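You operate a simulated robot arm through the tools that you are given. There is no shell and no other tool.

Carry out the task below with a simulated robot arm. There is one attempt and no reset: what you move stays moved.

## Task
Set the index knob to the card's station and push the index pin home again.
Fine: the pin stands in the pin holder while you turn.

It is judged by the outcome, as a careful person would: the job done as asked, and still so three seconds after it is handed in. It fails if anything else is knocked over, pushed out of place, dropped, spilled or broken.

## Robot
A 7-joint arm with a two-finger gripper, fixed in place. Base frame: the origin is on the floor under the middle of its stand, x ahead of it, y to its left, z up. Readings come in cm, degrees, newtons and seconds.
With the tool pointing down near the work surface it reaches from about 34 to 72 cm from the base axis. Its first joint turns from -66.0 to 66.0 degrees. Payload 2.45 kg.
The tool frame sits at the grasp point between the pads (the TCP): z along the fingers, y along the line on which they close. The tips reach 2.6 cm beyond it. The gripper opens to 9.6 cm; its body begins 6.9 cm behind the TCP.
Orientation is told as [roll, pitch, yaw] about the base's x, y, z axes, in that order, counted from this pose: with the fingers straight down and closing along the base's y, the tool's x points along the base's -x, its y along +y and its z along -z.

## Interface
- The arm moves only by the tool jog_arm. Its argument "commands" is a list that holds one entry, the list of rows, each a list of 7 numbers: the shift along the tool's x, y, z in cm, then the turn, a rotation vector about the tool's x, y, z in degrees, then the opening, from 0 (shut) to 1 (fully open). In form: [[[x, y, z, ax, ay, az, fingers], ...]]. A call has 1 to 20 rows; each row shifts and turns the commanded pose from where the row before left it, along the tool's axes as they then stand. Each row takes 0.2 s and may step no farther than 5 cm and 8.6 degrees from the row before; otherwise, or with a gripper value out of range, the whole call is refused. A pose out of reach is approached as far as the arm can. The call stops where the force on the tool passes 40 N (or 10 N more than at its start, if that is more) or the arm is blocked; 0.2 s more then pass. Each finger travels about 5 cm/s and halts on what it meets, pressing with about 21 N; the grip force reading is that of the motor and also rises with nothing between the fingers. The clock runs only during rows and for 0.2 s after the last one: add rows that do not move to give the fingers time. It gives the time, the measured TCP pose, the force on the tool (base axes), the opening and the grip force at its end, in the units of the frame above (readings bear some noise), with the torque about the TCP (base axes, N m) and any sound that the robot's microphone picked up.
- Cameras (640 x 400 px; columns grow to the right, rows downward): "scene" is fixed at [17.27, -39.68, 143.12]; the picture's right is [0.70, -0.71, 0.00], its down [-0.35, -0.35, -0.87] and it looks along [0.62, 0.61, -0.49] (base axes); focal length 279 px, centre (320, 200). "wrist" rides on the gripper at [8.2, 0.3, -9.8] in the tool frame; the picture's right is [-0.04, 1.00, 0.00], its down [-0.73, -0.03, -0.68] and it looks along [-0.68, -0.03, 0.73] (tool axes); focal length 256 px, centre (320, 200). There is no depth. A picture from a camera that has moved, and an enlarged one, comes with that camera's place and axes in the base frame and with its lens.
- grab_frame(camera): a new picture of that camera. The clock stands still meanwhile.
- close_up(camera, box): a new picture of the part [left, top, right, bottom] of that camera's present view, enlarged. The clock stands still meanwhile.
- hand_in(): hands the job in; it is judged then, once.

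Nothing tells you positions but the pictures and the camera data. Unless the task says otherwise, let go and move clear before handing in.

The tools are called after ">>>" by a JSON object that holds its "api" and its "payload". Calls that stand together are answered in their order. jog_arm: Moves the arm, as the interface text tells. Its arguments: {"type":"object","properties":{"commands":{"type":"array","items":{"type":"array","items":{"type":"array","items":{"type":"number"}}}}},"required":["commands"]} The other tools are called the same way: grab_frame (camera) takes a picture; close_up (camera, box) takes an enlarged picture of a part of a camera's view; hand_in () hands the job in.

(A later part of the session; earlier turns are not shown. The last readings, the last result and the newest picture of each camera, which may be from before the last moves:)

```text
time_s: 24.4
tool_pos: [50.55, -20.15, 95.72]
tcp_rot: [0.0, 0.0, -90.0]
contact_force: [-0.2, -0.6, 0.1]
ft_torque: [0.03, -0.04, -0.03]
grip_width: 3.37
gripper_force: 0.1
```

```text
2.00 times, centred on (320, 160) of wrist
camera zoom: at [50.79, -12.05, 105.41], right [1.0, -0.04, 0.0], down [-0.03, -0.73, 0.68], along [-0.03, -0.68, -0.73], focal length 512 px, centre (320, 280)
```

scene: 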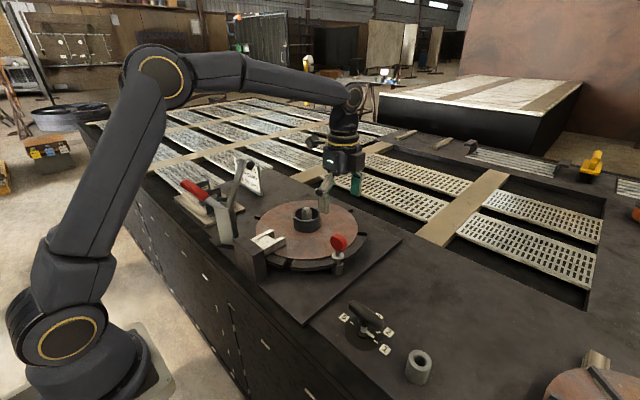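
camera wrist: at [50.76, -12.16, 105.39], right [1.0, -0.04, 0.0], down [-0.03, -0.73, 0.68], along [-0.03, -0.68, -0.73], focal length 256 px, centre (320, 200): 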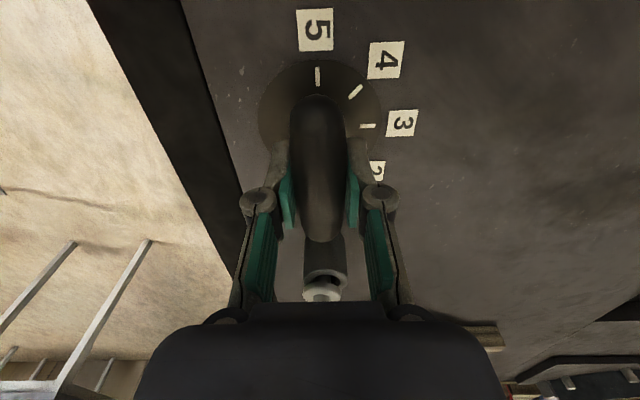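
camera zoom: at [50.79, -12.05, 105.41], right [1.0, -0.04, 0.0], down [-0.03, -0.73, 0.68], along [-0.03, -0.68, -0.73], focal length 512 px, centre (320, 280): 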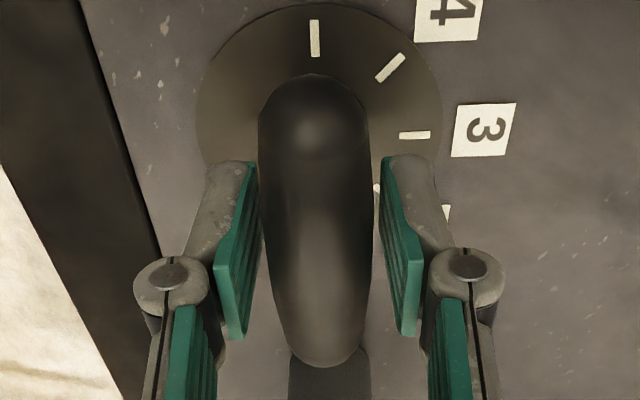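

Freed, the picture puts the bar's centre at x about 50.38, a millimetre to the -x side of the fingers. I'll recentre there and regrip.

>>> {"api": "jog_arm", "payload": {"commands": [[[0.03, -0.12, 0, 0, 0, 0, 0.35], [0, 0, 0, 0, 0, 0, 0.28], [0, 0, 0, 0, 0, 0, 0.2], [0, 0, 0, 0, 0, 0, 0.2], [0, 0, 0, 0, 0, 0, 0.2]]]}}

>>> {"api": "close_up", "payload": {"camera": "wrist", "box": [230, 60, 410, 260]}}

```text
time_s: 25.6
tool_pos: [50.43, -20.14, 95.66]
tcp_rot: [0.1, 0.0, -90.0]
contact_force: [9.9, -1.7, -2.9]
ft_torque: [-0.23, -0.07, -0.03]
grip_width: 2.34
gripper_force: 45.8
```

```text
2.00 times, centred on (320, 160) of wrist
camera zoom: at [50.75, -12.0, 105.43], right [1.0, -0.04, 0.0], down [-0.03, -0.73, 0.68], along [-0.03, -0.68, -0.73], focal length 512 px, centre (320, 280)
```

zoom: 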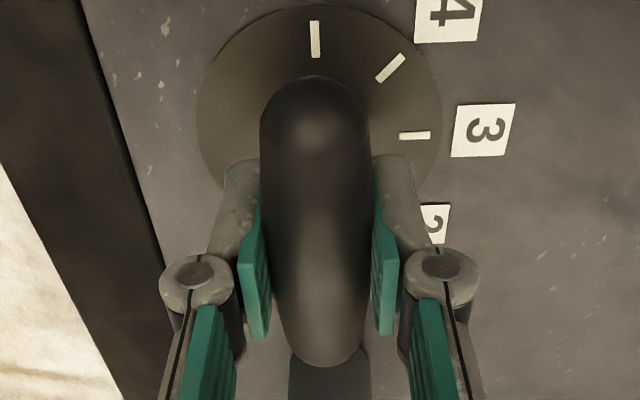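

The grip is symmetric about the bar, with a modest bias of about 10 N that the arm can bear. I'll try a small turn (6° toward station 2) and check that the knob follows.

>>> {"api": "jog_arm", "payload": {"commands": [[[0, 0.08, 0, 0, 0, -3, 0.2], [0, 0, 0, 0, 0, -3, 0.2], [0, 0, 0, 0, 0, 0, 0.2]]]}}

>>> {"api": "close_up", "payload": {"camera": "scene", "box": [320, 280, 420, 370]}}

>>> {"api": "close_up", "payload": {"camera": "scene", "box": [230, 180, 410, 300]}}

```text
time_s: 26.4
tool_pos: [50.59, -20.22, 95.76]
tcp_rot: [0.2, 0.0, -84.0]
contact_force: [5.0, -0.8, 11.5]
ft_torque: [0.01, 0.07, 0.0]
grip_width: 2.36
gripper_force: 44.7
```

```text
4.44 times, centred on (370, 325) of scene
camera zoom: at [17.27, -39.67, 143.13], right [0.7, -0.71, 0.0], down [-0.35, -0.35, -0.87], along [0.62, 0.61, -0.49], focal length 1238 px, centre (98, -356)
```

zoom: 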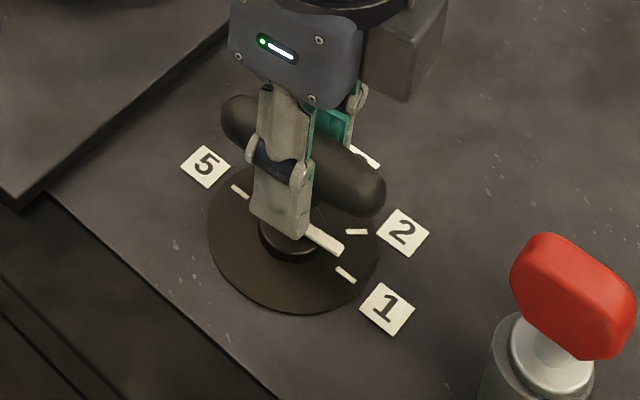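

```text
3.33 times, centred on (320, 240) of scene
camera zoom: at [17.27, -39.67, 143.13], right [0.7, -0.71, 0.0], down [-0.35, -0.35, -0.87], along [0.62, 0.61, -0.49], focal length 929 px, centre (320, 67)
```

zoom: 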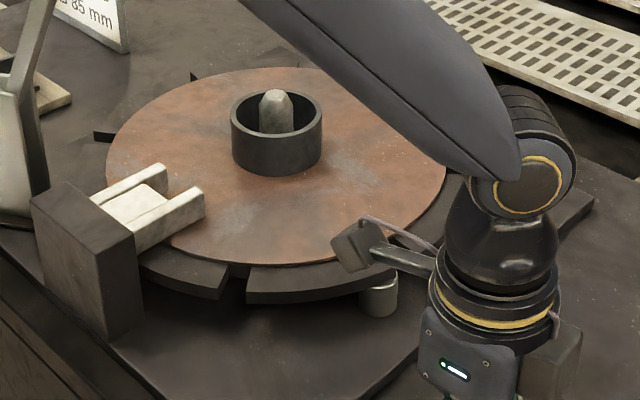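

The knob follows, and the index plate turns with it (its notch has moved). I'll keep turning toward station 4 in stages, watching the loads.

>>> {"api": "jog_arm", "payload": {"commands": [[[0, 0, 0, 0, 0, -6, 0.2], [0, 0, 0, 0, 0, -6, 0.2], [0, 0, 0, 0, 0, -6, 0.2], [0, 0, 0, 0, 0, -6, 0.2], [0, 0, 0, 0, 0, 0, 0.2]]]}}

>>> {"api": "close_up", "payload": {"camera": "scene", "box": [320, 280, 420, 370]}}

```text
time_s: 27.6
tool_pos: [50.56, -20.15, 95.8]
tcp_rot: [0.2, -0.1, -59.9]
contact_force: [10.1, 0.5, 14.8]
ft_torque: [0.3, 0.13, 0.04]
grip_width: 2.36
gripper_force: 45.1
```

```text
4.44 times, centred on (370, 325) of scene
camera zoom: at [17.28, -39.67, 143.13], right [0.7, -0.71, 0.0], down [-0.35, -0.35, -0.87], along [0.62, 0.61, -0.49], focal length 1238 px, centre (98, -356)
```

zoom: 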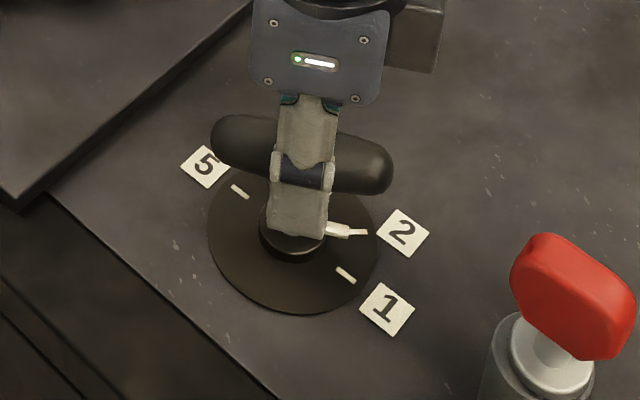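

The pointer is near 2 and following well. I'll trim the position slightly (+x and up a touch) to ease the load, then continue turning.

>>> {"api": "jog_arm", "payload": {"commands": [[[-0.07, 0.13, -0.08, 0, 0, 0, 0.2], [0, 0, 0, 0, 0, -6, 0.2], [0, 0, 0, 0, 0, -6, 0.2], [0, 0, 0, 0, 0, -6, 0.2], [0, 0, 0, 0, 0, -6, 0.2], [0, 0, 0, 0, 0, -6, 0.2], [0, 0, 0, 0, 0, 0, 0.2]]]}}

>>> {"api": "close_up", "payload": {"camera": "scene", "box": [320, 280, 420, 370]}}

```text
time_s: 29.2
tool_pos: [50.79, -20.16, 95.75]
tcp_rot: [-0.1, 0.1, -29.9]
contact_force: [6.3, -2.8, -19.9]
ft_torque: [-0.11, -0.14, 0.01]
grip_width: 2.33
gripper_force: 45.1
```

```text
4.44 times, centred on (370, 325) of scene
camera zoom: at [17.33, -39.7, 143.11], right [0.7, -0.71, 0.0], down [-0.35, -0.34, -0.87], along [0.62, 0.61, -0.49], focal length 1238 px, centre (98, -356)
```

zoom: 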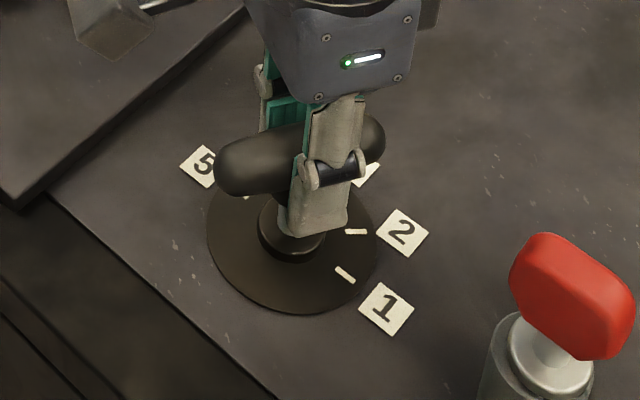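

The turn proceeds, and the knob is between 2 and 3. I'll ease the vertical load (now pulling a bit) and continue.

>>> {"api": "jog_arm", "payload": {"commands": [[[0, 0, 0.05, 0, 0, 0, 0.2], [0, 0, 0, 0, 0, -6, 0.2], [0, 0, 0, 0, 0, -6, 0.2], [0, 0, 0, 0, 0, -6, 0.2], [0, 0, 0, 0, 0, -6, 0.2], [0, 0, 0, 0, 0, -6, 0.2], [0, 0, 0, 0, 0, 0, 0.2]]]}}

>>> {"api": "close_up", "payload": {"camera": "scene", "box": [320, 280, 420, 370]}}

>>> {"api": "grab_frame", "payload": {"camera": "wrist"}}

```text
time_s: 30.8
tool_pos: [50.55, -20.01, 95.87]
tcp_rot: [0.1, 0.1, 0.0]
contact_force: [3.3, 9.7, -23.2]
ft_torque: [0.05, 0.69, 0.0]
grip_width: 2.34
gripper_force: 44.9
```

```text
4.44 times, centred on (370, 325) of scene
camera zoom: at [17.32, -39.66, 143.12], right [0.7, -0.71, 0.0], down [-0.35, -0.35, -0.87], along [0.62, 0.61, -0.49], focal length 1238 px, centre (98, -356)
```

zoom: 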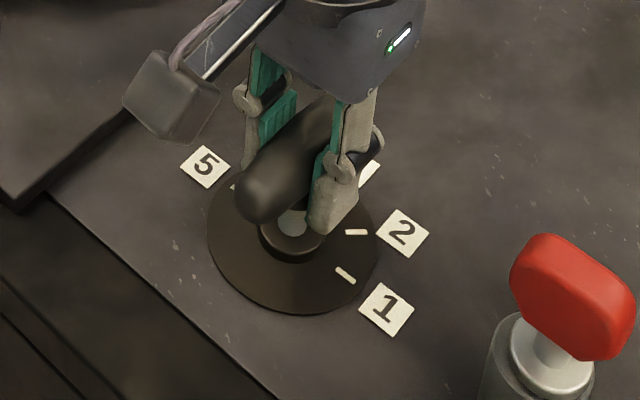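

```text
taken
camera wrist: at [42.47, -19.71, 105.46], right [0.04, 1.0, 0.0], down [0.74, -0.03, 0.68], along [0.68, -0.02, -0.74], focal length 256 px, centre (320, 200)
```

wrist: 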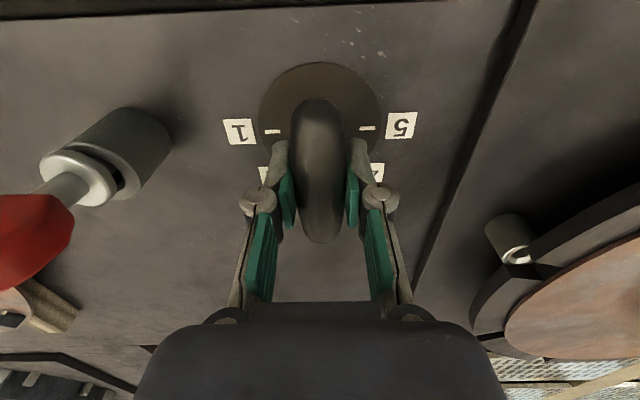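

The pointer is at 3 now. I'll briefly open and regrip to release the accumulated strain before the last 45°.

>>> {"api": "jog_arm", "payload": {"commands": [[[0, 0, 0, 0, 0, 0, 0.35], [0, 0, 0, 0, 0, 0, 0.4], [0, 0, 0, 0, 0, 0, 0.4]]]}}

>>> {"api": "close_up", "payload": {"camera": "wrist", "box": [230, 40, 430, 260]}}

```text
time_s: 31.6
tool_pos: [50.74, -20.13, 95.78]
tcp_rot: [0.0, -0.1, 0.0]
contact_force: [0.1, 0.1, -0.9]
ft_torque: [-0.01, -0.01, -0.01]
grip_width: 3.84
gripper_force: 0.0
```

```text
1.82 times, centred on (330, 150) of wrist
camera zoom: at [42.45, -19.82, 105.54], right [0.04, 1.0, 0.0], down [0.73, -0.03, 0.68], along [0.68, -0.03, -0.73], focal length 465 px, centre (302, 291)
```

zoom: 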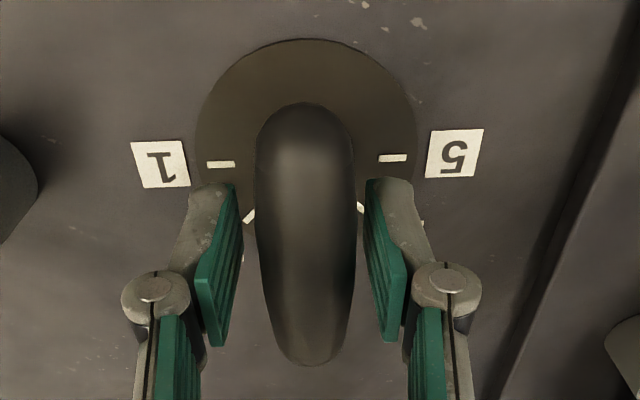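

The knob stays put at 3 when freed. I'll recentre (-0.25 in x, +0.08 in y) and regrip a bit more lightly.

>>> {"api": "jog_arm", "payload": {"commands": [[[0.25, 0.08, 0, 0, 0, 0, 0.4], [0, 0, 0, 0, 0, 0, 0.3], [0, 0, 0, 0, 0, 0, 0.22], [0, 0, 0, 0, 0, 0, 0.22], [0, 0, 0, 0, 0, 0, 0.22]]]}}

```text
time_s: 32.8
tool_pos: [50.44, -19.89, 95.8]
tcp_rot: [0.1, 0.0, 0.0]
contact_force: [-1.2, 5.4, 2.6]
ft_torque: [0.0, 0.06, -0.01]
grip_width: 2.36
gripper_force: 44.6
```

>>> {"api": "jog_arm", "payload": {"commands": [[[0, 0, 0, 0, 0, -6, 0.22], [0, 0, 0, 0, 0, -6, 0.22], [0, 0, 0, 0, 0, -6, 0.22], [0, 0, 0, 0, 0, -6, 0.22], [0, 0, 0, 0, 0, -6, 0.22], [0, 0, 0, 0, 0, -6, 0.22], [0, 0, 0, 0, 0, 0, 0.22]]]}}

>>> {"api": "grab_frame", "payload": {"camera": "wrist"}}

>>> {"api": "close_up", "payload": {"camera": "scene", "box": [320, 280, 420, 370]}}

```text
time_s: 34.4
tool_pos: [50.34, -19.96, 95.89]
tcp_rot: [0.0, 0.0, 36.0]
contact_force: [1.9, 2.7, 1.5]
ft_torque: [0.05, -0.19, 0.03]
grip_width: 2.35
gripper_force: 45.3
```

```text
taken
camera wrist: at [43.57, -24.59, 105.51], right [-0.56, 0.83, 0.0], down [0.61, 0.41, 0.68], along [0.56, 0.38, -0.73], focal length 256 px, centre (320, 200)
```

wrist: 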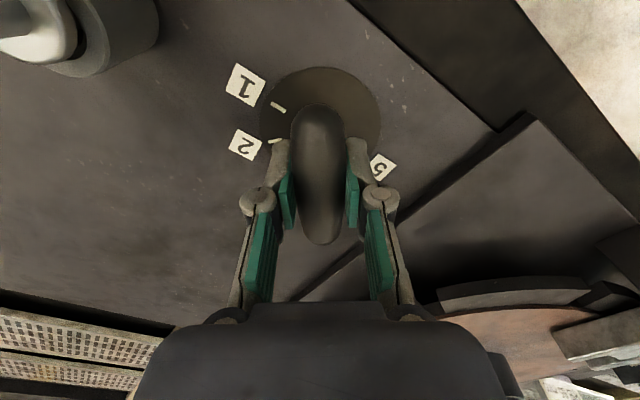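

```text
4.44 times, centred on (370, 325) of scene
camera zoom: at [17.28, -39.67, 143.13], right [0.7, -0.71, 0.0], down [-0.35, -0.35, -0.87], along [0.62, 0.61, -0.49], focal length 1238 px, centre (98, -356)
```

zoom: 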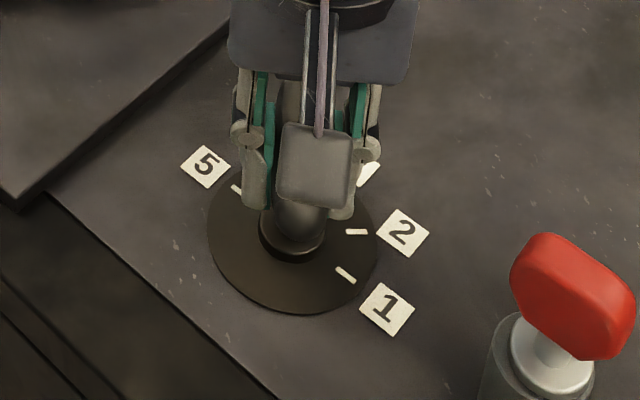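

The loads are low at 36°, with 9° left to station 4. I'll finish the turn and then check.

>>> {"api": "jog_arm", "payload": {"commands": [[[0, 0, 0, 0, 0, -4.5, 0.22], [0, 0, 0, 0, 0, -4.5, 0.22], [0, 0, 0, 0, 0, 0, 0.22], [0, 0, 0, 0, 0, 0, 0.22]]]}}

>>> {"api": "grab_frame", "payload": {"camera": "wrist"}}

>>> {"api": "grab_frame", "payload": {"camera": "scene"}}

```text
time_s: 35.4
tool_pos: [50.4, -20.1, 95.72]
tcp_rot: [-0.1, -0.1, 45.1]
contact_force: [5.2, 4.7, 15.5]
ft_torque: [-0.43, 0.42, 0.03]
grip_width: 2.37
gripper_force: 44.6
```

```text
taken
camera wrist: at [44.36, -25.6, 105.5], right [-0.68, 0.73, 0.0], down [0.54, 0.5, 0.68], along [0.5, 0.46, -0.73], focal length 256 px, centre (320, 200)
```

wrist: 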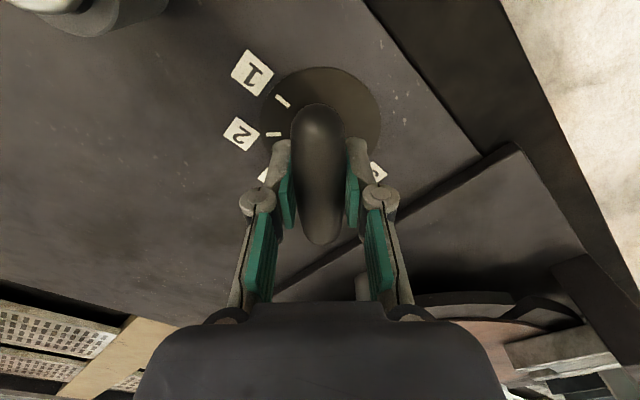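

```text
taken
```

scene: 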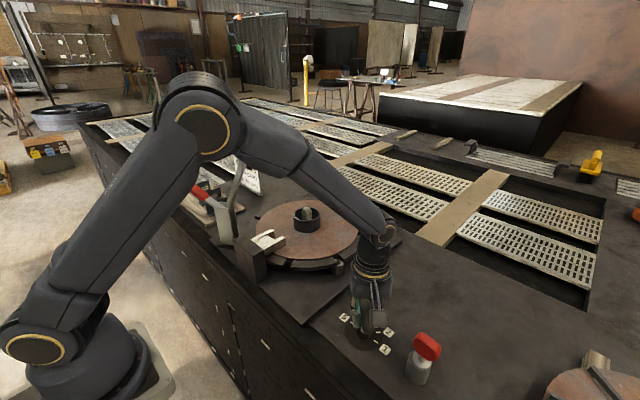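

Now at yaw 45°, the bar should point along station 4's line. I'll open, rise straight up off the knob, and check both the pointer and the plate's notch.

>>> {"api": "jog_arm", "payload": {"commands": [[[0, 0, 0, 0, 0, 0, 0.3], [0, 0, 0, 0, 0, 0, 0.45], [0, 0, 0, 0, 0, 0, 0.6], [0, 0, 0, 0, 0, 0, 0.6], [0, 0, -1.5, 0, 0, 0, 0.6], [0, 0, -3, 0, 0, 0, 0.6], [0, 0, -3, 0, 0, 0, 0.6], [0, 0, -3, 0, 0, 0, 0.6], [0, 0, -3, 0, 0, 0, 0.6], [0, 0, -2, 0, 0, 0, 0.6], [0, 0, 0, 0, 0, 0, 0.6]]]}}

>>> {"api": "grab_frame", "payload": {"camera": "wrist"}}

>>> {"api": "close_up", "payload": {"camera": "scene", "box": [320, 280, 440, 390]}}

>>> {"api": "close_up", "payload": {"camera": "scene", "box": [230, 180, 410, 300]}}

```text
time_s: 37.8
tool_pos: [50.4, -20.09, 111.52]
tcp_rot: [0.0, 0.0, 44.9]
contact_force: [0.1, 0.4, 0.1]
ft_torque: [0.02, -0.02, -0.04]
grip_width: 5.77
gripper_force: 0.0
```

```text
taken
camera wrist: at [44.31, -25.6, 121.07], right [-0.68, 0.74, 0.0], down [0.54, 0.5, 0.68], along [0.5, 0.46, -0.73], focal length 256 px, centre (320, 200)
```

wrist: 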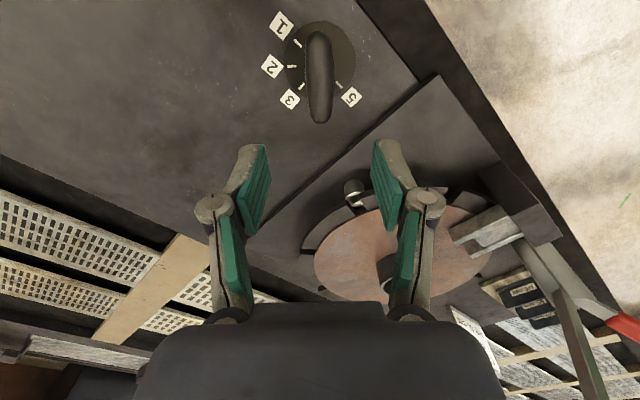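

```text
3.64 times, centred on (380, 335) of scene
camera zoom: at [17.27, -39.68, 143.12], right [0.7, -0.71, 0.0], down [-0.35, -0.35, -0.87], along [0.62, 0.61, -0.49], focal length 1013 px, centre (102, -291)
```

zoom: 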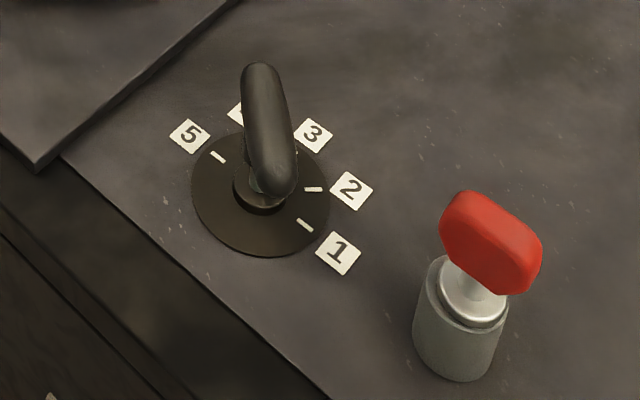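

```text
3.33 times, centred on (320, 240) of scene
camera zoom: at [17.27, -39.68, 143.12], right [0.7, -0.71, 0.0], down [-0.35, -0.35, -0.87], along [0.62, 0.61, -0.49], focal length 929 px, centre (320, 67)
```

zoom: 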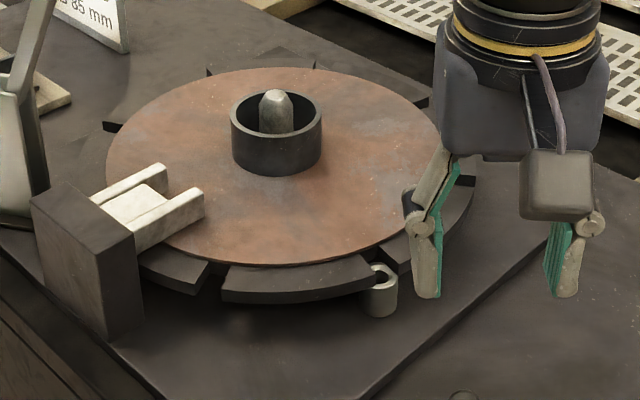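

The handle now lies on the 4 line, and a notch of the index plate sits over the bushing again. I'll zoom in to verify both precisely.

>>> {"api": "close_up", "payload": {"camera": "wrist", "box": [260, 0, 370, 130]}}

>>> {"api": "close_up", "payload": {"camera": "wrist", "box": [310, 150, 400, 230]}}

>>> {"api": "close_up", "payload": {"camera": "scene", "box": [310, 220, 370, 280]}}

>>> {"api": "close_up", "payload": {"camera": "scene", "box": [340, 290, 390, 340]}}

```text
3.08 times, centred on (315, 65) of wrist
camera zoom: at [44.31, -25.6, 121.07], right [-0.68, 0.74, 0.0], down [0.54, 0.5, 0.68], along [0.5, 0.46, -0.73], focal length 788 px, centre (335, 615)
```

zoom: 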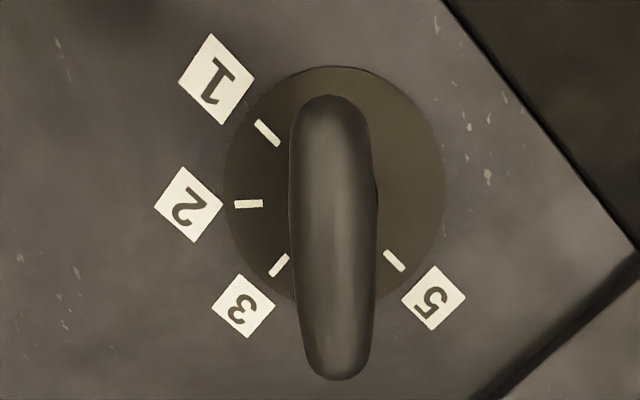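

```text
5.00 times, centred on (355, 190) of wrist
camera zoom: at [44.31, -25.6, 121.07], right [-0.68, 0.74, 0.0], down [0.54, 0.5, 0.68], along [0.5, 0.46, -0.73], focal length 1280 px, centre (145, 250)
```

zoom: 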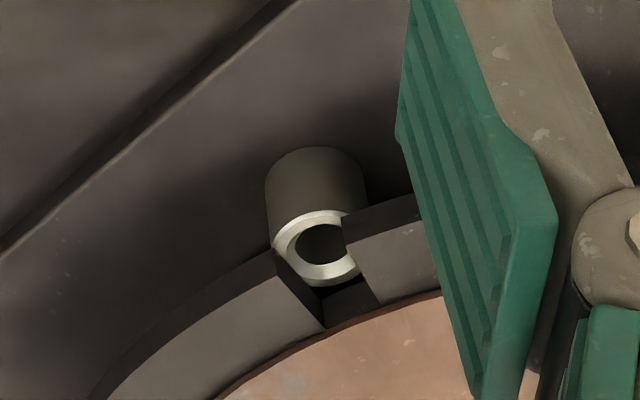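

```text
6.67 times, centred on (340, 250) of scene
camera zoom: at [17.27, -39.68, 143.12], right [0.7, -0.71, 0.0], down [-0.35, -0.35, -0.87], along [0.62, 0.61, -0.49], focal length 1857 px, centre (187, -133)
```

zoom: 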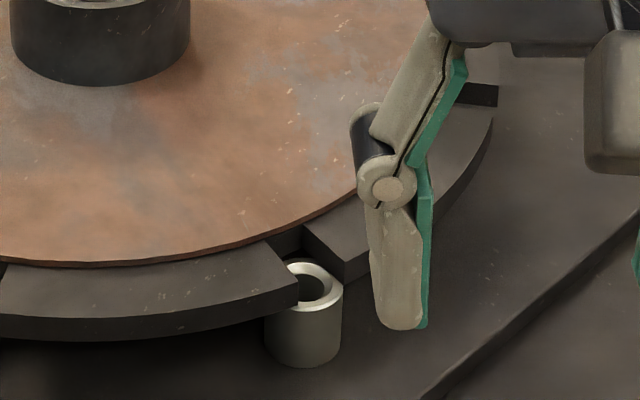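

```text
8.00 times, centred on (365, 315) of scene
camera zoom: at [17.27, -39.68, 143.12], right [0.7, -0.71, 0.0], down [-0.35, -0.35, -0.87], along [0.62, 0.61, -0.49], focal length 2229 px, centre (-40, -720)
```

zoom: 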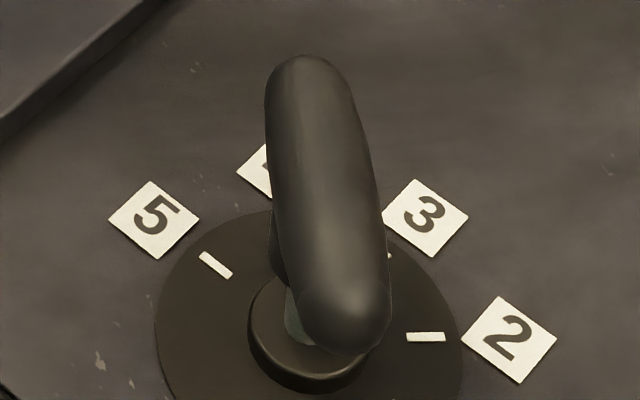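

The bar lies within about a degree of station 4's line, and the plate's notch lines up over the bushing just as before. Now I'll turn the gripper back to yaw -90 and go over the holder to fetch the pin.

>>> {"api": "jog_arm", "payload": {"commands": [[[0, 0, 0, 0, 0, 8.4, 0.6], [0, 0, 0, 0, 0, 8.4, 0.6], [0, 0, 0, 0, 0, 8.4, 0.6], [0, 0, 0, 0, 0, 8.4, 0.6], [0, 0, 0, 0, 0, 8.4, 0.6], [0, 0, 0, 0, 0, 8.4, 0.6], [0, 0, 0, 0, 0, 8.4, 0.6], [0, 0, 0, 0, 0, 8.4, 0.6], [0, 0, 0, 0, 0, 8.4, 0.6], [0, 0, 0, 0, 0, 8.4, 0.6], [0, 0, 0, 0, 0, 8.4, 0.6], [0, 0, 0, 0, 0, 8.4, 0.6], [0, 0, 0, 0, 0, 8.4, 0.6], [0, 0, 0, 0, 0, 8.4, 0.6], [0, 0, 0, 0, 0, 8.4, 0.6], [0, 0, 0, 0, 0, 8.4, 0.6], [0, 0, 0, 0, 0, 0.6, 0.6], [0, 0, 0, 0, 0, 0, 0.6]]]}}

>>> {"api": "jog_arm", "payload": {"commands": [[[-3.0, 0, 0, 0, 0, 0, 0.6], [-3.0, 0, 0, 0, 0, 0, 0.6], [-3.0, 0, 0, 0, 0, 0, 0.6], [-3.1, 0, 0, 0, 0, 0, 0.6], [0, 0, 0, 0, 0, 0, 0.6]]]}}

>>> {"api": "grab_frame", "payload": {"camera": "wrist"}}

>>> {"api": "close_up", "payload": {"camera": "scene", "box": [340, 270, 480, 400]}}

```text
time_s: 41.6
tool_pos: [50.41, -20.05, 111.27]
tcp_rot: [0.1, 0.0, -90.1]
contact_force: [-0.3, 0.2, -0.4]
ft_torque: [0.0, -0.01, -0.01]
grip_width: 5.75
gripper_force: 0.0
```

```text
time_s: 42.8
tool_pos: [50.27, -32.1, 111.22]
tcp_rot: [-0.1, 0.0, -90.0]
contact_force: [-0.7, -0.6, -1.5]
ft_torque: [0.0, -0.01, 0.03]
grip_width: 5.77
gripper_force: 0.1
```

```text
taken
camera wrist: at [50.55, -23.97, 120.9], right [1.0, -0.04, 0.0], down [-0.03, -0.73, 0.68], along [-0.03, -0.68, -0.73], focal length 256 px, centre (320, 200)
```

wrist: 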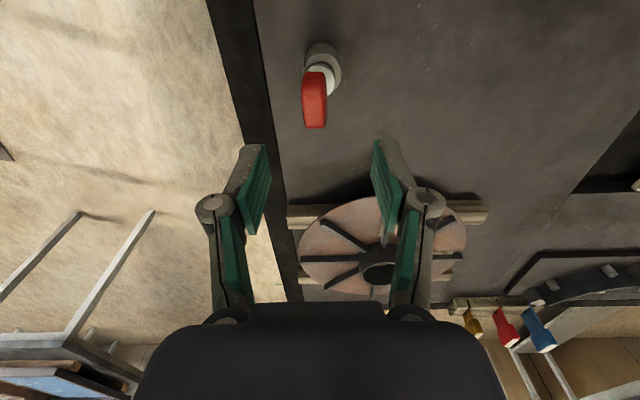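

```text
3.08 times, centred on (410, 335) of scene
camera zoom: at [17.27, -39.68, 143.12], right [0.7, -0.71, 0.0], down [-0.35, -0.35, -0.87], along [0.62, 0.61, -0.49], focal length 857 px, centre (43, -215)
```

zoom: 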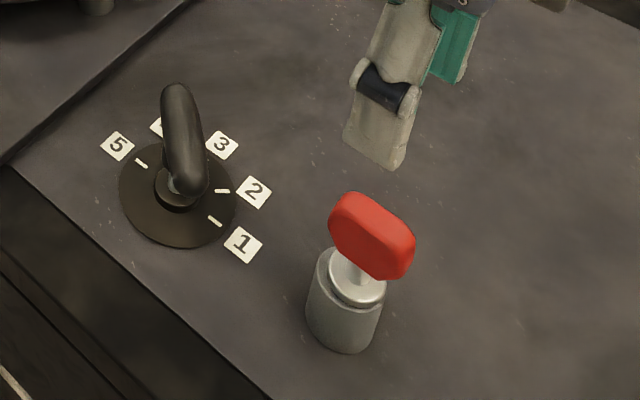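

>>> {"api": "close_up", "payload": {"camera": "wrist", "box": [270, 30, 370, 140]}}

>>> {"api": "close_up", "payload": {"camera": "scene", "box": [390, 320, 450, 390]}}

```text
3.64 times, centred on (320, 85) of wrist
camera zoom: at [50.55, -23.97, 120.9], right [1.0, -0.04, 0.0], down [-0.03, -0.73, 0.68], along [-0.03, -0.68, -0.73], focal length 931 px, centre (320, 618)
```

zoom: 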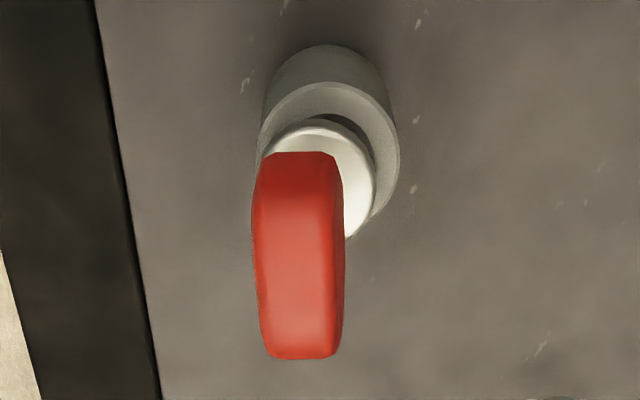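

```text
5.71 times, centred on (420, 355) of scene
camera zoom: at [17.27, -39.68, 143.12], right [0.7, -0.71, 0.0], down [-0.35, -0.35, -0.87], along [0.62, 0.61, -0.49], focal length 1592 px, centre (-251, -686)
```

zoom: 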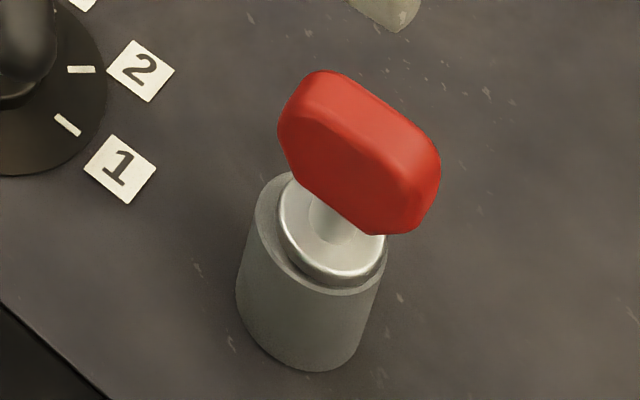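

The knob is at 4 and the pin leans in the holder by about 5° toward -x and 3° toward -y, with its tab centred near (49.75, -32.6, 99.1). I'll tilt the gripper to match that lean so I grip it squarely, starting from a point above it along its axis.

>>> {"api": "jog_arm", "payload": {"commands": [[[-0.93, -1.29, 1.5, 0, 0, 0, 0.6], [0, 0, 2.5, 0, 0, 0, 0.6], [0, 0, 0, -5.3, 3.1, 0, 0.6], [0, 0, 0, 0, 0, 0, 0.6], [0, 0, 0, 0, 0, 0, 0.6]]]}}

>>> {"api": "grab_frame", "payload": {"camera": "wrist"}}

>>> {"api": "close_up", "payload": {"camera": "scene", "box": [360, 270, 480, 390]}}

```text
time_s: 44.0
tool_pos: [49.01, -33.1, 107.23]
tcp_rot: [5.3, 3.1, -89.9]
contact_force: [0.0, 1.3, -0.8]
ft_torque: [-0.01, 0.01, 0.01]
grip_width: 5.75
gripper_force: 0.2
```

```text
taken
camera wrist: at [48.34, -25.48, 117.31], right [0.99, -0.04, 0.09], down [-0.09, -0.77, 0.63], along [0.04, -0.64, -0.77], focal length 256 px, centre (320, 200)
```

wrist: 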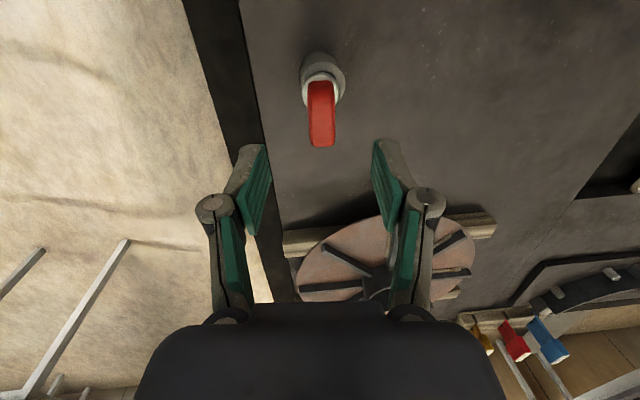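

```text
3.33 times, centred on (420, 330) of scene
camera zoom: at [17.27, -39.68, 143.12], right [0.7, -0.71, 0.0], down [-0.35, -0.35, -0.87], along [0.62, 0.61, -0.49], focal length 929 px, centre (-13, -233)
```

zoom: 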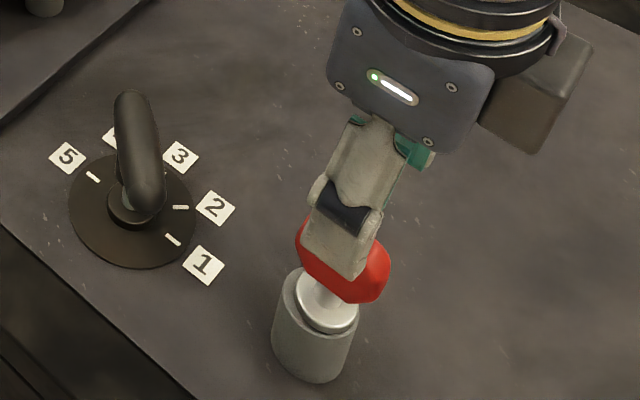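

>>> {"api": "close_up", "payload": {"camera": "wrist", "box": [270, 40, 370, 160]}}

```text
3.33 times, centred on (320, 100) of wrist
camera zoom: at [48.34, -25.48, 117.31], right [0.99, -0.04, 0.09], down [-0.09, -0.77, 0.63], along [0.04, -0.64, -0.77], focal length 853 px, centre (320, 533)
```

zoom: 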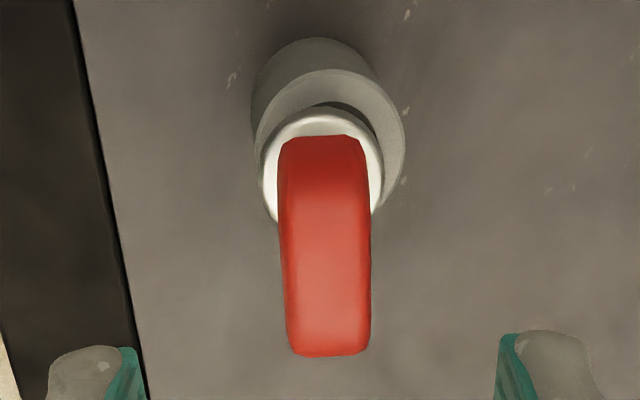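

From the tilted viewpoint the pin now looks square to the gripper, as it did originally. I'll advance along the tool axis around the tab and check again.

>>> {"api": "jog_arm", "payload": {"commands": [[[0, 0, 2.5, 0, 0, 0, 0.6], [0, 0, 2.5, 0, 0, 0, 0.6], [0, 0, 2.0, 0, 0, 0, 0.6], [0, 0, 0.8, 0, 0, 0, 0.6], [0, 0, 0, 0, 0, 0, 0.6]]]}}

>>> {"api": "grab_frame", "payload": {"camera": "wrist"}}

>>> {"api": "close_up", "payload": {"camera": "scene", "box": [380, 310, 460, 400]}}

```text
time_s: 45.2
tool_pos: [49.76, -32.74, 99.59]
tcp_rot: [5.3, 3.1, -89.9]
contact_force: [0.3, -0.2, 0.8]
ft_torque: [0.0, 0.02, 0.02]
grip_width: 5.78
gripper_force: 0.1
```

```text
taken
camera wrist: at [49.19, -25.12, 109.65], right [0.99, -0.04, 0.09], down [-0.09, -0.77, 0.63], along [0.04, -0.64, -0.77], focal length 256 px, centre (320, 200)
```

wrist: 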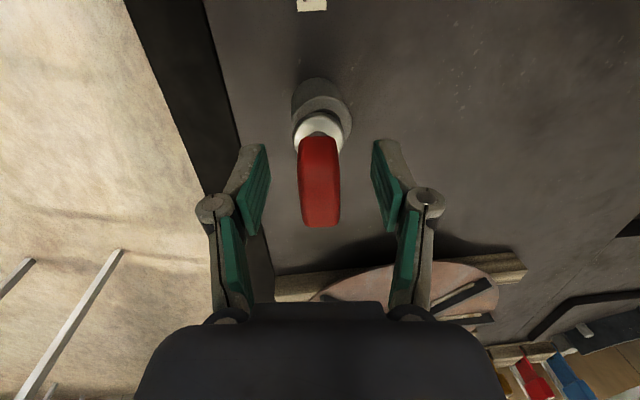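

```text
4.44 times, centred on (420, 355) of scene
camera zoom: at [17.28, -39.68, 143.12], right [0.7, -0.71, 0.0], down [-0.35, -0.35, -0.87], along [0.62, 0.61, -0.49], focal length 1238 px, centre (-124, -489)
```

zoom: 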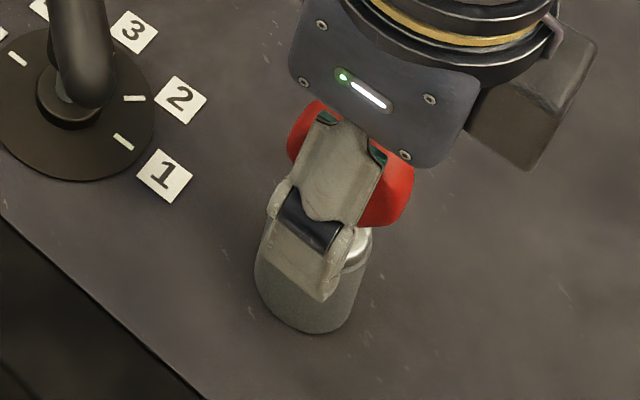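

>>> {"api": "close_up", "payload": {"camera": "wrist", "box": [260, 70, 380, 240]}}

```text
2.35 times, centred on (320, 155) of wrist
camera zoom: at [49.19, -25.12, 109.65], right [0.99, -0.04, 0.09], down [-0.09, -0.77, 0.63], along [0.04, -0.64, -0.77], focal length 602 px, centre (320, 306)
```

zoom: 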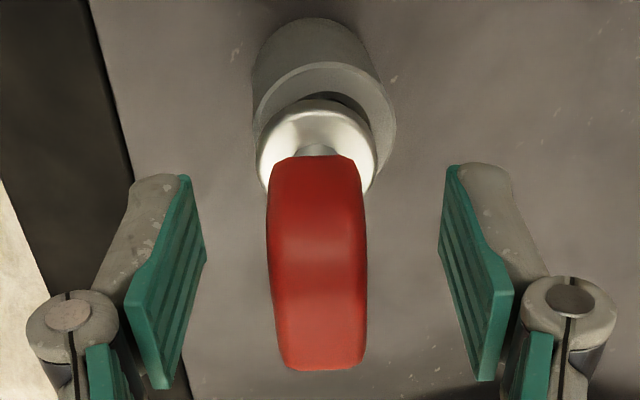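

Compared with the grip at home, everything matches if I advance 0.5 cm more along the tool. I'll do that and close on the tab.

>>> {"api": "jog_arm", "payload": {"commands": [[[0, 0, 0.5, 0, 0, 0, 0.6], [0, 0, 0, 0, 0, 0, 0.45], [0, 0, 0, 0, 0, 0, 0.3], [0, 0, 0, 0, 0, 0, 0.15], [0, 0, 0, 0, 0, 0, 0.1], [0, 0, 0, 0, 0, 0, 0.1]]]}}

>>> {"api": "close_up", "payload": {"camera": "wrist", "box": [260, 70, 380, 240]}}

>>> {"api": "close_up", "payload": {"camera": "scene", "box": [380, 310, 460, 400]}}

```text
time_s: 46.6
tool_pos: [49.87, -32.69, 99.03]
tcp_rot: [5.3, 3.1, -90.0]
contact_force: [0.0, 0.0, 0.6]
ft_torque: [0.02, 0.0, -0.01]
grip_width: 1.69
gripper_force: 20.9
```

```text
2.35 times, centred on (320, 155) of wrist
camera zoom: at [49.25, -25.05, 109.14], right [0.99, -0.04, 0.09], down [-0.09, -0.77, 0.63], along [0.04, -0.64, -0.77], focal length 602 px, centre (320, 306)
```

zoom: 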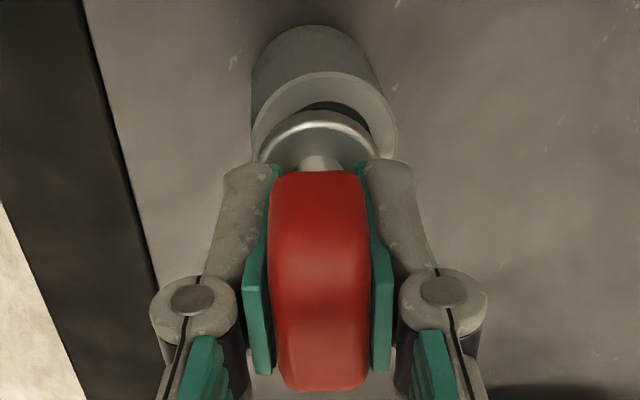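

```text
4.44 times, centred on (420, 355) of scene
camera zoom: at [17.28, -39.68, 143.12], right [0.7, -0.71, 0.0], down [-0.35, -0.35, -0.87], along [0.62, 0.61, -0.49], focal length 1238 px, centre (-124, -489)
```

zoom: 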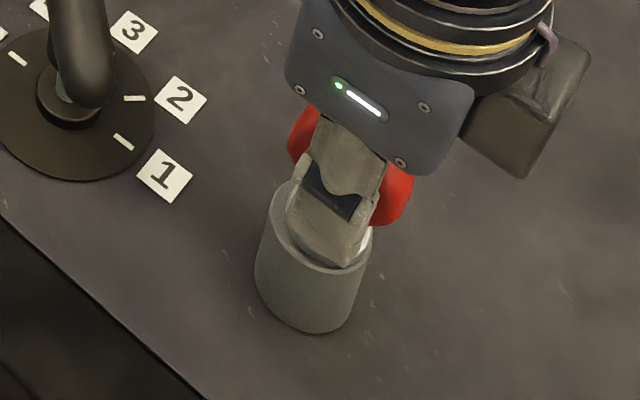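

The pin is gripped squarely at 1.69 cm with no load. I'll draw it out along its own axis, raise it, then level the gripper.

>>> {"api": "jog_arm", "payload": {"commands": [[[0, 0, -1.0, 0, 0, 0, 0.1], [0, 0, -1.5, 0, 0, 0, 0.1], [0, 0, -1.5, 0, 0, 0, 0.1], [0, 0, -1.5, 0, 0, 0, 0.1], [0, 0, -2.0, 0, 0, 0, 0.1], [0, 0, -2.5, 0, 0, 0, 0.1], [0, 0, -2.0, 0, 0, 0, 0.1], [0, 0, 0, 5.3, -3.1, 0, 0.1], [0, 0, 0, 0, 0, 0, 0.1]]]}}

>>> {"api": "grab_frame", "payload": {"camera": "wrist"}}

>>> {"api": "close_up", "payload": {"camera": "scene", "box": [360, 240, 480, 380]}}

```text
time_s: 48.6
tool_pos: [48.83, -33.28, 111.08]
tcp_rot: [-0.1, 0.0, -90.0]
contact_force: [0.5, 0.3, -0.9]
ft_torque: [0.0, -0.02, 0.02]
grip_width: 1.67
gripper_force: 21.0
```

```text
taken
camera wrist: at [49.06, -25.14, 120.74], right [1.0, -0.04, 0.0], down [-0.03, -0.73, 0.68], along [-0.03, -0.68, -0.73], focal length 256 px, centre (320, 200)
```

wrist: 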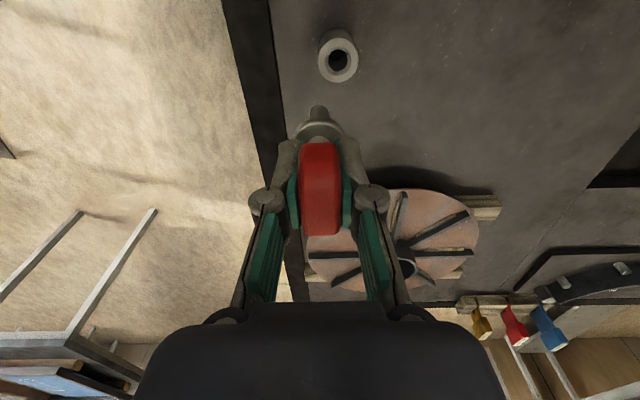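

```text
2.86 times, centred on (420, 310) of scene
camera zoom: at [17.28, -39.68, 143.12], right [0.7, -0.71, 0.0], down [-0.35, -0.35, -0.87], along [0.62, 0.61, -0.49], focal length 796 px, centre (34, -114)
```

zoom: 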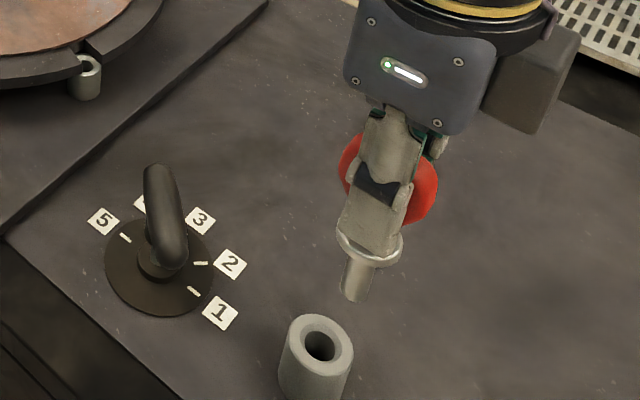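

The pin is out. I'll compare how it sits in the fingers with the same view from before.

>>> {"api": "close_up", "payload": {"camera": "wrist", "box": [280, 30, 360, 150]}}

>>> {"api": "close_up", "payload": {"camera": "scene", "box": [400, 260, 460, 360]}}

```text
3.33 times, centred on (320, 90) of wrist
camera zoom: at [49.06, -25.14, 120.74], right [1.0, -0.04, 0.0], down [-0.03, -0.73, 0.68], along [-0.03, -0.68, -0.73], focal length 853 px, centre (320, 567)
```

zoom: 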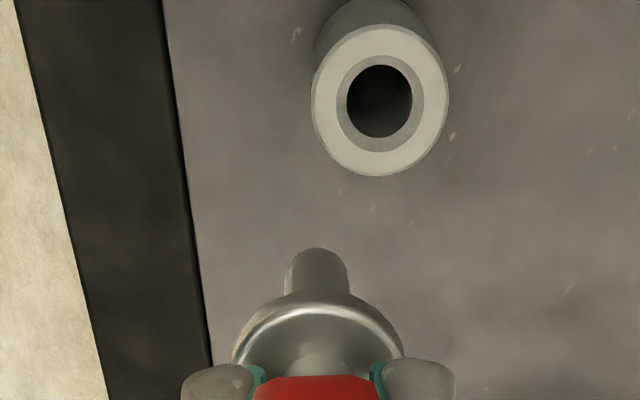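

```text
4.00 times, centred on (430, 310) of scene
camera zoom: at [17.28, -39.68, 143.12], right [0.7, -0.71, 0.0], down [-0.35, -0.35, -0.87], along [0.62, 0.61, -0.49], focal length 1114 px, centre (-120, -240)
```

zoom: 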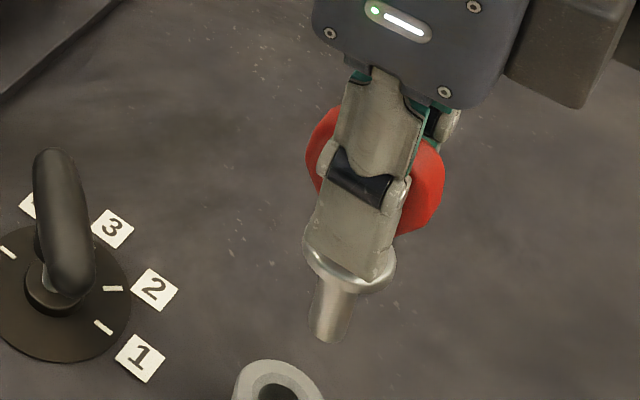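

The pin sits nearly the same in the fingers as before, with its tip about 0.13 cm toward -x relative to the tool. I'll carry it back above the bushing, allowing for that, and compare the view with the earlier one.

>>> {"api": "jog_arm", "payload": {"commands": [[[3.157, 1.169, 0, 0, 0, 0, 0.1], [3.157, 1.169, 0, 0, 0, 0, 0.1], [3.157, 1.169, 0, 0, 0, 0, 0.1], [3.157, 1.169, 0, 0, 0, 0, 0.1], [3.157, 1.169, 0, 0, 0, 0, 0.1], [3.157, 1.169, 0, 0, 0, 0, 0.1], [3.157, 1.169, 0, 0, 0, 0, 0.1], [3.157, 1.169, 0, 0, 0, 0, 0.1], [3.157, 1.169, 0, 0, 0, 0, 0.1], [0, 0, 0, 0, 0, 0, 0.1], [0, 0, 0, 0, 0, 0, 0.1]]]}}

>>> {"api": "close_up", "payload": {"camera": "wrist", "box": [290, 50, 350, 140]}}

>>> {"api": "close_up", "payload": {"camera": "scene", "box": [315, 205, 355, 280]}}

>>> {"api": "grab_frame", "payload": {"camera": "wrist"}}

```text
time_s: 51.0
tool_pos: [59.37, -4.96, 111.01]
tcp_rot: [0.1, 0.0, -90.0]
contact_force: [0.5, 0.3, -1.2]
ft_torque: [0.03, 0.01, -0.03]
grip_width: 1.67
gripper_force: 20.9
```

```text
4.44 times, centred on (320, 95) of wrist
camera zoom: at [59.66, 3.24, 120.64], right [1.0, -0.04, 0.0], down [-0.03, -0.73, 0.68], along [-0.03, -0.68, -0.73], focal length 1138 px, centre (320, 667)
```

zoom: 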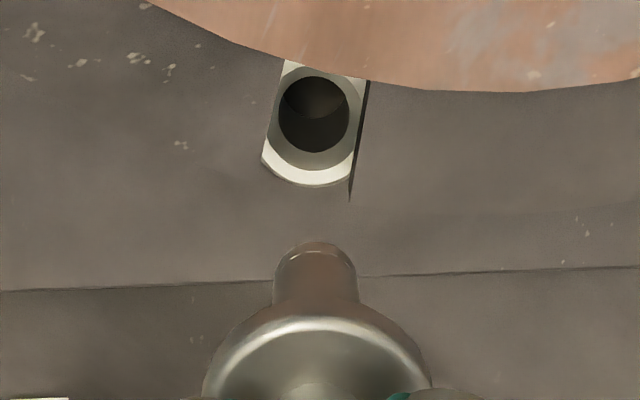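

```text
5.33 times, centred on (335, 242) of scene
camera zoom: at [17.28, -39.68, 143.12], right [0.7, -0.71, 0.0], down [-0.35, -0.35, -0.87], along [0.62, 0.61, -0.49], focal length 1486 px, centre (240, -27)
```

zoom: 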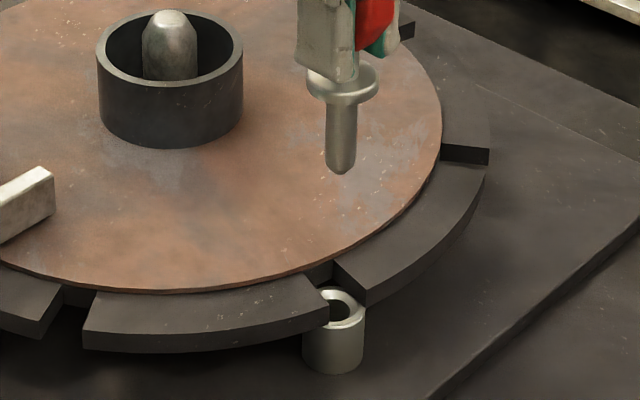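

```text
taken
camera wrist: at [59.66, 3.24, 120.64], right [1.0, -0.04, 0.0], down [-0.03, -0.73, 0.68], along [-0.03, -0.68, -0.73], focal length 256 px, centre (320, 200)
```

wrist: 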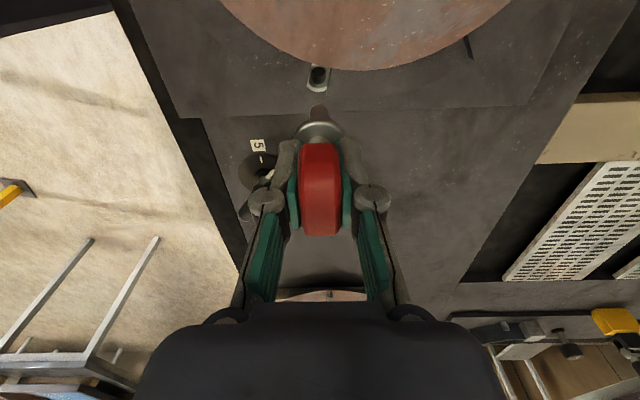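

The notch and bushing line up just as before the turn, and the pin seems to sit about 0.4 cm higher in the grip. I'll zoom in for a precise comparison of tip and hole.

>>> {"api": "close_up", "payload": {"camera": "scene", "box": [322, 210, 352, 240]}}

>>> {"api": "close_up", "payload": {"camera": "scene", "box": [322, 250, 352, 280]}}

>>> {"api": "close_up", "payload": {"camera": "wrist", "box": [300, 60, 340, 120]}}

```text
13.33 times, centred on (337, 225) of scene
camera zoom: at [17.28, -39.68, 143.12], right [0.7, -0.71, 0.0], down [-0.35, -0.35, -0.87], along [0.62, 0.61, -0.49], focal length 3715 px, centre (93, -133)
```

zoom: 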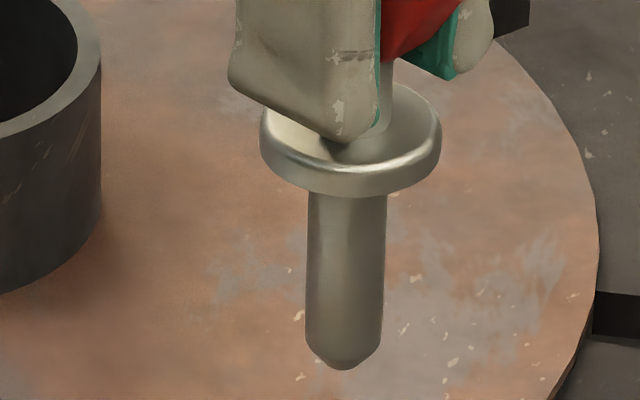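

```text
13.33 times, centred on (337, 265) of scene
camera zoom: at [17.28, -39.68, 143.12], right [0.7, -0.71, 0.0], down [-0.35, -0.35, -0.87], along [0.62, 0.61, -0.49], focal length 3715 px, centre (93, -667)
```

zoom: 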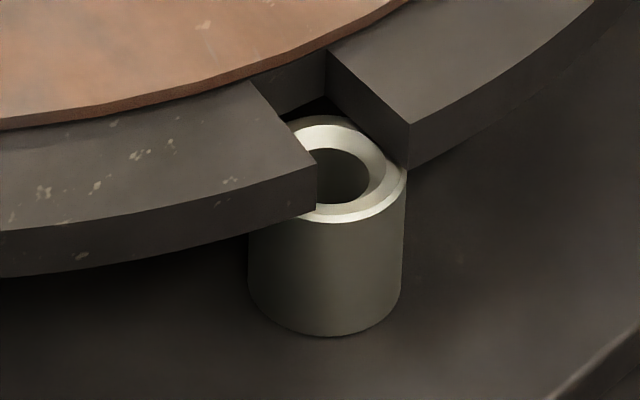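

```text
6.67 times, centred on (320, 90) of wrist
camera zoom: at [59.66, 3.24, 120.64], right [1.0, -0.04, 0.0], down [-0.03, -0.73, 0.68], along [-0.03, -0.68, -0.73], focal length 1707 px, centre (320, 933)
```

zoom: 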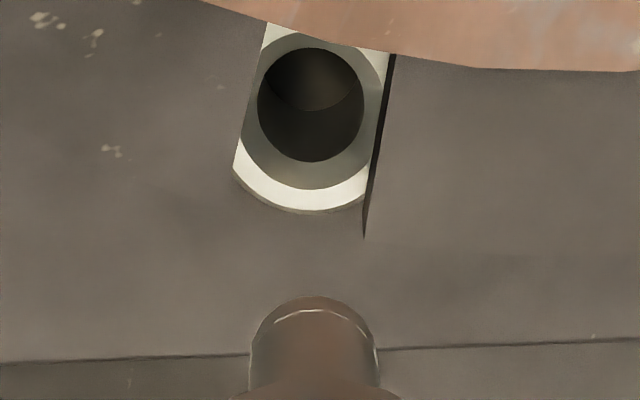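

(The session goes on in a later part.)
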